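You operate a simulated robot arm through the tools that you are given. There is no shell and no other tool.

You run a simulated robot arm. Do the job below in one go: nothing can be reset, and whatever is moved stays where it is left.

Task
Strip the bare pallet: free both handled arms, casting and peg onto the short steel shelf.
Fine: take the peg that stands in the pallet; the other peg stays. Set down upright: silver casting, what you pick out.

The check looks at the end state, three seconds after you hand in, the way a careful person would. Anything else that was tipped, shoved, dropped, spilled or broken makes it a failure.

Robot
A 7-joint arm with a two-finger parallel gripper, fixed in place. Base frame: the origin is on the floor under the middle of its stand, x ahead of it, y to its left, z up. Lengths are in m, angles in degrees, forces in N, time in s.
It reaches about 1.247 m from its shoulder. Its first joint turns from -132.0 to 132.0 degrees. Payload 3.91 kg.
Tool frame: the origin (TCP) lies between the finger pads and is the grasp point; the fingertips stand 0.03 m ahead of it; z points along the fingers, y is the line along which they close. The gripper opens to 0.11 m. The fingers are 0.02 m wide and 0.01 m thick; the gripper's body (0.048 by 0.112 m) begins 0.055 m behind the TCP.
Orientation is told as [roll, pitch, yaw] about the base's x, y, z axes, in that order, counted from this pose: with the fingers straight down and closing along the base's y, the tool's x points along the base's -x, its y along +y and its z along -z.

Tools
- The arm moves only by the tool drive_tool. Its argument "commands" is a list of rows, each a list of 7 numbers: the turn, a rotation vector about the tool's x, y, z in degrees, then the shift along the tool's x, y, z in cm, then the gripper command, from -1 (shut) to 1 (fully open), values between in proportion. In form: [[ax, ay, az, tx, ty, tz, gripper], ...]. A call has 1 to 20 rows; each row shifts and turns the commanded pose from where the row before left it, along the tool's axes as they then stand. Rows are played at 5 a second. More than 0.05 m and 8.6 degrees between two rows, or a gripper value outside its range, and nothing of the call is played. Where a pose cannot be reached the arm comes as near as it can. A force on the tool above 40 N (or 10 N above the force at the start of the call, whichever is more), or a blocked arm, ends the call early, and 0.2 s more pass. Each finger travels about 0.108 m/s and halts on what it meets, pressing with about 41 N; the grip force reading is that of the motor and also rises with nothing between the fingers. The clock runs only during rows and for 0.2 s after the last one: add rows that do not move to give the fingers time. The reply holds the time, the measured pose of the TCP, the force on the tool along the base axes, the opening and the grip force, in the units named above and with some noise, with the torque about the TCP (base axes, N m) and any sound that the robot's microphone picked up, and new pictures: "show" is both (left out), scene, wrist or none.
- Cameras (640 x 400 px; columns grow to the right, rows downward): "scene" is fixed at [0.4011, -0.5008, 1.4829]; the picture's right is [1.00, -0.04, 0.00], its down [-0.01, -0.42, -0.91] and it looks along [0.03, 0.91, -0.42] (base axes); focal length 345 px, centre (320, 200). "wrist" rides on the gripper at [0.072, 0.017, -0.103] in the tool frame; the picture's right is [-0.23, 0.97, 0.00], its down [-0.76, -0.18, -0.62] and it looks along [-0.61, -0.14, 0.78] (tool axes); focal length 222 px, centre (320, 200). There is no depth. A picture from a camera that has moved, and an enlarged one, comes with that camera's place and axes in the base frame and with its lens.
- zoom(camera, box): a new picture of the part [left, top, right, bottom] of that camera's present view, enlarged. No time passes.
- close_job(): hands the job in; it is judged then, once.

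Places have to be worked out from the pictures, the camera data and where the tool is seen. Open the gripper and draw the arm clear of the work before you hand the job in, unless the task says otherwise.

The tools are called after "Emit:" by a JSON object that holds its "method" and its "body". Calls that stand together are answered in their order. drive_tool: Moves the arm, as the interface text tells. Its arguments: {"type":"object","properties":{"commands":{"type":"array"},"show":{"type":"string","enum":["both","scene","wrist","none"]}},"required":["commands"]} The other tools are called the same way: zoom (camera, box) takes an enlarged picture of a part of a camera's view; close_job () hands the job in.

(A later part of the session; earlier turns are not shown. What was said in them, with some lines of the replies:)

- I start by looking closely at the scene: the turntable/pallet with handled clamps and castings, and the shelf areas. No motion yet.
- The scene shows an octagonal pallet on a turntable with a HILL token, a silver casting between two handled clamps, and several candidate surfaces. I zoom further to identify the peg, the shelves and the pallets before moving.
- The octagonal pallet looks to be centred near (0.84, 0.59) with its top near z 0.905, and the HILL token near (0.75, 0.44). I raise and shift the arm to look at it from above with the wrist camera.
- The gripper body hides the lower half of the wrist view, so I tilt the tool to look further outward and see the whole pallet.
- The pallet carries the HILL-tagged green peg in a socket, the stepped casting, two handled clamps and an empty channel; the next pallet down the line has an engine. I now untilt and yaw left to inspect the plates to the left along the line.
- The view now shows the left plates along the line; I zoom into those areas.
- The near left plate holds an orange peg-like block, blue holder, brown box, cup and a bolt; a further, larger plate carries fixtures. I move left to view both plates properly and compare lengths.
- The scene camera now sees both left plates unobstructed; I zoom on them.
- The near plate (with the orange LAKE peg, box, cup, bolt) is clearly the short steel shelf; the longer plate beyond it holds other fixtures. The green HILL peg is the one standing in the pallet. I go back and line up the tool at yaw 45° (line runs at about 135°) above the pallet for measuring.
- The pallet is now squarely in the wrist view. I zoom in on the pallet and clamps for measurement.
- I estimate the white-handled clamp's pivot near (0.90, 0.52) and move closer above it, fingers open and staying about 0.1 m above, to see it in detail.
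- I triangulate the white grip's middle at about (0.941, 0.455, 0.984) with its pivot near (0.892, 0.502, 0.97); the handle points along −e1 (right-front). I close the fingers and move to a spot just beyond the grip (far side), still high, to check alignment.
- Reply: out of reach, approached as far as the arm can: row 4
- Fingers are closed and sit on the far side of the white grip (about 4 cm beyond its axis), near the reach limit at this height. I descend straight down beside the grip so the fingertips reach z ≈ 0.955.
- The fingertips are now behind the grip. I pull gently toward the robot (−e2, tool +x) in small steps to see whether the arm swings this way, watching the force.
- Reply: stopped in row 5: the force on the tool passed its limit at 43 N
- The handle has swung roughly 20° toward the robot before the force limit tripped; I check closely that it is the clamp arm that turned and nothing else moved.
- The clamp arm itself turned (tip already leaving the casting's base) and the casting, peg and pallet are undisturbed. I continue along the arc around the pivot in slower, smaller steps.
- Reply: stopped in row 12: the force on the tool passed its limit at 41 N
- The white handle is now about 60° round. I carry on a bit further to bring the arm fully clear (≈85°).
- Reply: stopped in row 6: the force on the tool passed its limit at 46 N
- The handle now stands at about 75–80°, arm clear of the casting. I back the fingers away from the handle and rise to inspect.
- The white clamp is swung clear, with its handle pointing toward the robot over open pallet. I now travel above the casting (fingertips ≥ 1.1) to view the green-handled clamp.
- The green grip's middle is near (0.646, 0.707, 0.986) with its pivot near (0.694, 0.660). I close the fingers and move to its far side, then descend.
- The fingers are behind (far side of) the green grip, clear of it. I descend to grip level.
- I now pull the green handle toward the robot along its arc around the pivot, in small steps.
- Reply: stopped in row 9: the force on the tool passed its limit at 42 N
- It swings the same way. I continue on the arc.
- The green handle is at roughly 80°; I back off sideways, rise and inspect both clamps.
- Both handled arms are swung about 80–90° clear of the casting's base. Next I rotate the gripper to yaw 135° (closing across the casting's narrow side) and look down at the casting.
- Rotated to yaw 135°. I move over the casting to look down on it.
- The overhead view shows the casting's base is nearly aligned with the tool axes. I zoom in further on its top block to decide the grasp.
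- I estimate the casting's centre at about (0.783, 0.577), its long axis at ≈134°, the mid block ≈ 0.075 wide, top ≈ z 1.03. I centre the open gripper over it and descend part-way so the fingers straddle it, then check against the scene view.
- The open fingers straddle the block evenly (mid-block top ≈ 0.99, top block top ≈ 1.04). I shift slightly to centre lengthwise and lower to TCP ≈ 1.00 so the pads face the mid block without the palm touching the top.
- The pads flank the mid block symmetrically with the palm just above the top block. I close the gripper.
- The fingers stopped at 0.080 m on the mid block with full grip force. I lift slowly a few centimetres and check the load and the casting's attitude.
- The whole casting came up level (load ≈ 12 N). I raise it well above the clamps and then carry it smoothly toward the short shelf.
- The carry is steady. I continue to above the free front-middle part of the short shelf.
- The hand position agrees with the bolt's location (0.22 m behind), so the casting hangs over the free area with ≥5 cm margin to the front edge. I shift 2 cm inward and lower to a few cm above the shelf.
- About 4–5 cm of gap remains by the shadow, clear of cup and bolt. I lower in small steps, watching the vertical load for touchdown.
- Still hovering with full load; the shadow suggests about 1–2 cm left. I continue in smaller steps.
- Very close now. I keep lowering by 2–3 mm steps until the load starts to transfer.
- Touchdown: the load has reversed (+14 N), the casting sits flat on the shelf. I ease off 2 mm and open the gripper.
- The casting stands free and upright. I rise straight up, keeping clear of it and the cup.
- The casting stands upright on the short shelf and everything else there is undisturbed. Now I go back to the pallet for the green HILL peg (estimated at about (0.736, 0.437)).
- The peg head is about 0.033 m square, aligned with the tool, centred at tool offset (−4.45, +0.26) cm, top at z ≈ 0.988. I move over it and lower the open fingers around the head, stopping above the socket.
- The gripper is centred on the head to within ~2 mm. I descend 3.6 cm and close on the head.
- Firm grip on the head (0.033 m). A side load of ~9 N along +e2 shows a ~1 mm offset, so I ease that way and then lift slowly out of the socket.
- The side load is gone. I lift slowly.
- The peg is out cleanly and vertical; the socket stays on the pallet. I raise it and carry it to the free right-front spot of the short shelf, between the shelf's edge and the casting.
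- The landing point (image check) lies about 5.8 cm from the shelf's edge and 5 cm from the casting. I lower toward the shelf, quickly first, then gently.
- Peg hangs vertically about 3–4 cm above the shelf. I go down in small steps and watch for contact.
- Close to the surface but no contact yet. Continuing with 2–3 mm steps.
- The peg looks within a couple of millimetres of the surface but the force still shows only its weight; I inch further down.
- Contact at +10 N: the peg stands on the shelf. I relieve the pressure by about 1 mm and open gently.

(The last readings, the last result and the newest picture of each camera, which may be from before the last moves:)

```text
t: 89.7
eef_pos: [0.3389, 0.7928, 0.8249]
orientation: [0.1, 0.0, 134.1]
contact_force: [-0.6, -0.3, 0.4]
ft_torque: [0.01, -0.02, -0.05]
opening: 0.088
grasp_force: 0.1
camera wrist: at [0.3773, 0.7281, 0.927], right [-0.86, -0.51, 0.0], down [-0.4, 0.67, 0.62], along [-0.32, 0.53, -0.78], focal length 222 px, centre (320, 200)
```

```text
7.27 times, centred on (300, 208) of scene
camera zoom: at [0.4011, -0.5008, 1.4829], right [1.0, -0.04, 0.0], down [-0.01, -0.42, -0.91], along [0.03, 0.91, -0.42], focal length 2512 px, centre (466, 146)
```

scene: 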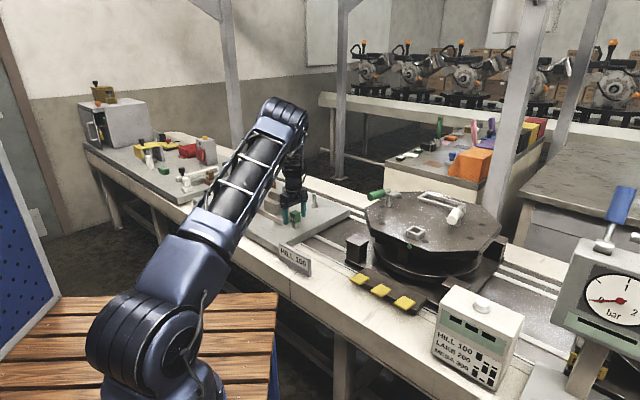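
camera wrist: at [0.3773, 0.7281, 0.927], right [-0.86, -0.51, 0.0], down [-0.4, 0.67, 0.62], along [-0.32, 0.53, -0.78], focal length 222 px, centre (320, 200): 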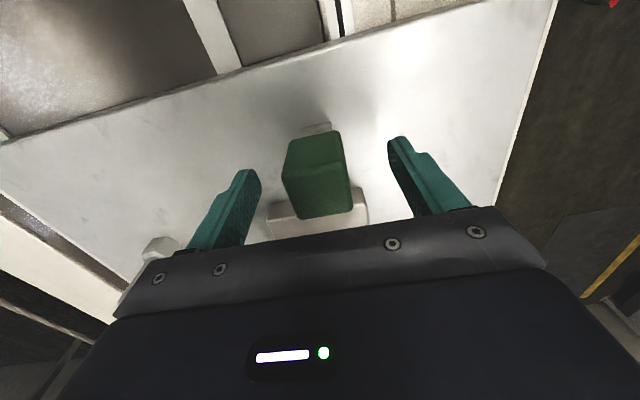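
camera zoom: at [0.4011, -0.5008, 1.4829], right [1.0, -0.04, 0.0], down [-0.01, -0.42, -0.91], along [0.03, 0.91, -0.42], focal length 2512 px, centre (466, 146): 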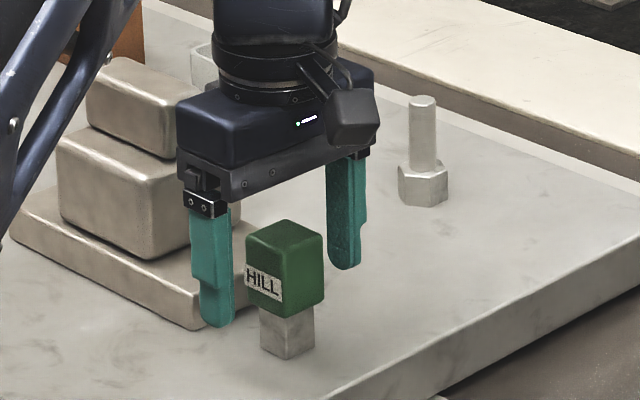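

The peg stands upright and free. I raise the gripper straight up and draw the arm back to a clear position.

Emit:
{"method": "drive_tool", "body": {"commands": [[0, 0, 0, 0, 0, -1, 0.6], [0, 0, 0, 0, 0, -2, 0.6], [0, 0, 0, 0, 0, -3, 0.6], [0, 0, 0, 0, 0, -4, 0.8], [0, 0, 0, 0, 0, -4, 1], [0, 0, 0, 0, 0, -4, 1], [0, 0, 0, 0, 0, -4, 1], [0, 0, 0, 0, 0, -4, 1], [0, 0, 0, 0, 0, -4, 1], [0, 0, 0, 0, 0, -4, 1], [0, 0, 0, 4, 0, -2, 1], [0, 0, 0, 4, 1, 0, 1], [0, 0, 0, 4, 1, 0, 1], [0, 0, 0, 4, 1, 0, 1], [0, 0, 0, 0, 4, 0, 1], [0, 0, 0, 0, 4, 0, 1], [0, 0, 0, 0, 4, 0, 1], [0, 0, 0, 0, 0, 0, 1]]}}

Emit:
{"method": "zoom", "body": {"camera": "scene", "box": [190, 150, 360, 260]}}

Emit:
{"method": "zoom", "body": {"camera": "scene", "box": [340, 160, 520, 290]}}

```text
t: 93.5
eef_pos: [0.343, 0.5731, 1.1852]
orientation: [0.1, 0.1, 134.1]
contact_force: [0.7, -0.2, 0.0]
ft_torque: [-0.03, -0.03, 0.03]
opening: 0.1101
grasp_force: 0.0
camera wrist: at [0.3814, 0.5091, 1.2878], right [-0.86, -0.51, 0.0], down [-0.4, 0.67, 0.62], along [-0.32, 0.53, -0.78], focal length 222 px, centre (320, 200)
```

scene: 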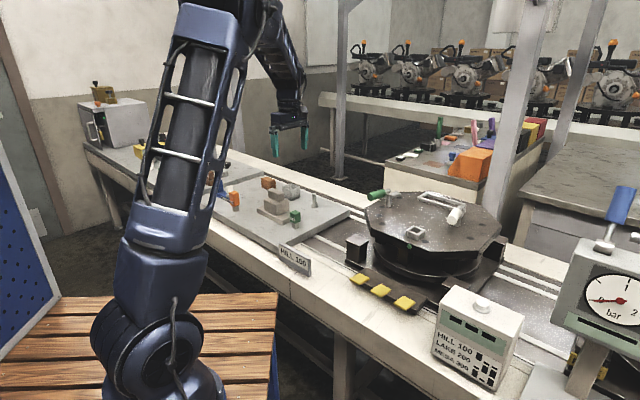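
wrist: 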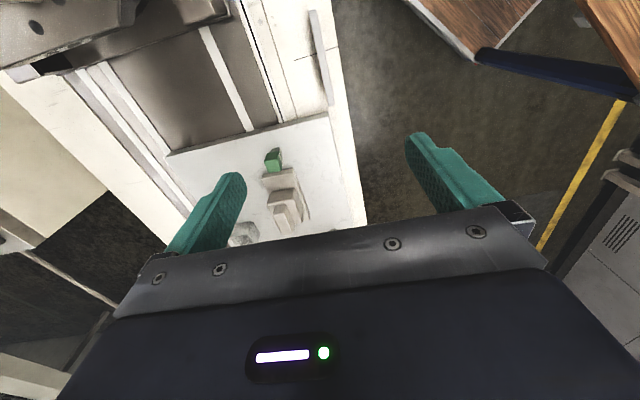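

```text
3.64 times, centred on (275, 205) of scene
camera zoom: at [0.4011, -0.5008, 1.4829], right [1.0, -0.04, 0.0], down [-0.01, -0.42, -0.91], along [0.03, 0.91, -0.42], focal length 1256 px, centre (484, 182)
```

zoom: 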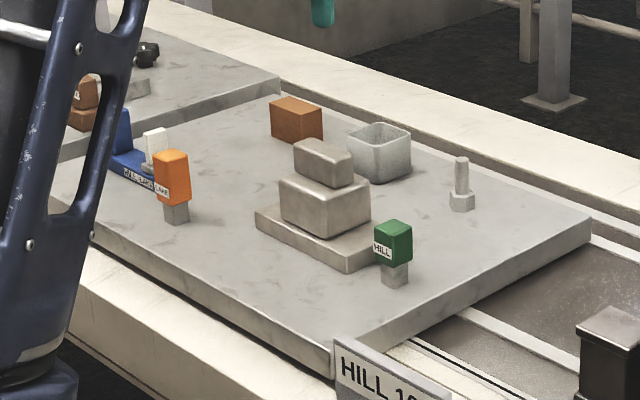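

```text
3.08 times, centred on (430, 225) of scene
camera zoom: at [0.4011, -0.5008, 1.4829], right [1.0, -0.04, 0.0], down [-0.01, -0.42, -0.91], along [0.03, 0.91, -0.42], focal length 1063 px, centre (-18, 123)
```

zoom: 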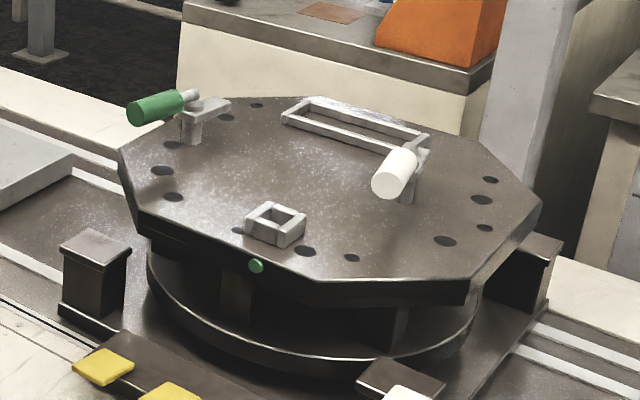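

Final check: the pallet is empty with both handled arms swung clear. The casting and the green HILL peg stand upright on the short steel shelf. The orange LAKE peg, box, cup, bolt and holder are untouched. The gripper is open and the arm is clear, so I hand the job in.

Emit:
{"method": "close_job", "body": {}}

```text
The job is handed in.
```

The pallet is stripped and the job is handed in; I don't have the check's result.

- **Handled arms:** both the white-handled and green-handled arms are swung about 80° round, clear of where the casting sat.
- **Casting:** the silver casting stands upright on the short steel shelf, in the free area in front of the cup.
- **Peg:** I took the green HILL peg, the only one standing in the pallet. It stands upright on the same shelf, about 5 cm from the casting. The orange LAKE peg stayed where it was.
- **Other items:** in the final pictures, the bolt, cup, brown box and blue holder on that shelf look undisturbed. The small green light on the pallet's front edge went dim when the first arm swung.

I took the "short steel shelf" to be the plate behind the HILL 100 sign, next to the pallet, rather than the longer plate beyond it. The gripper is open and the arm is drawn clear.
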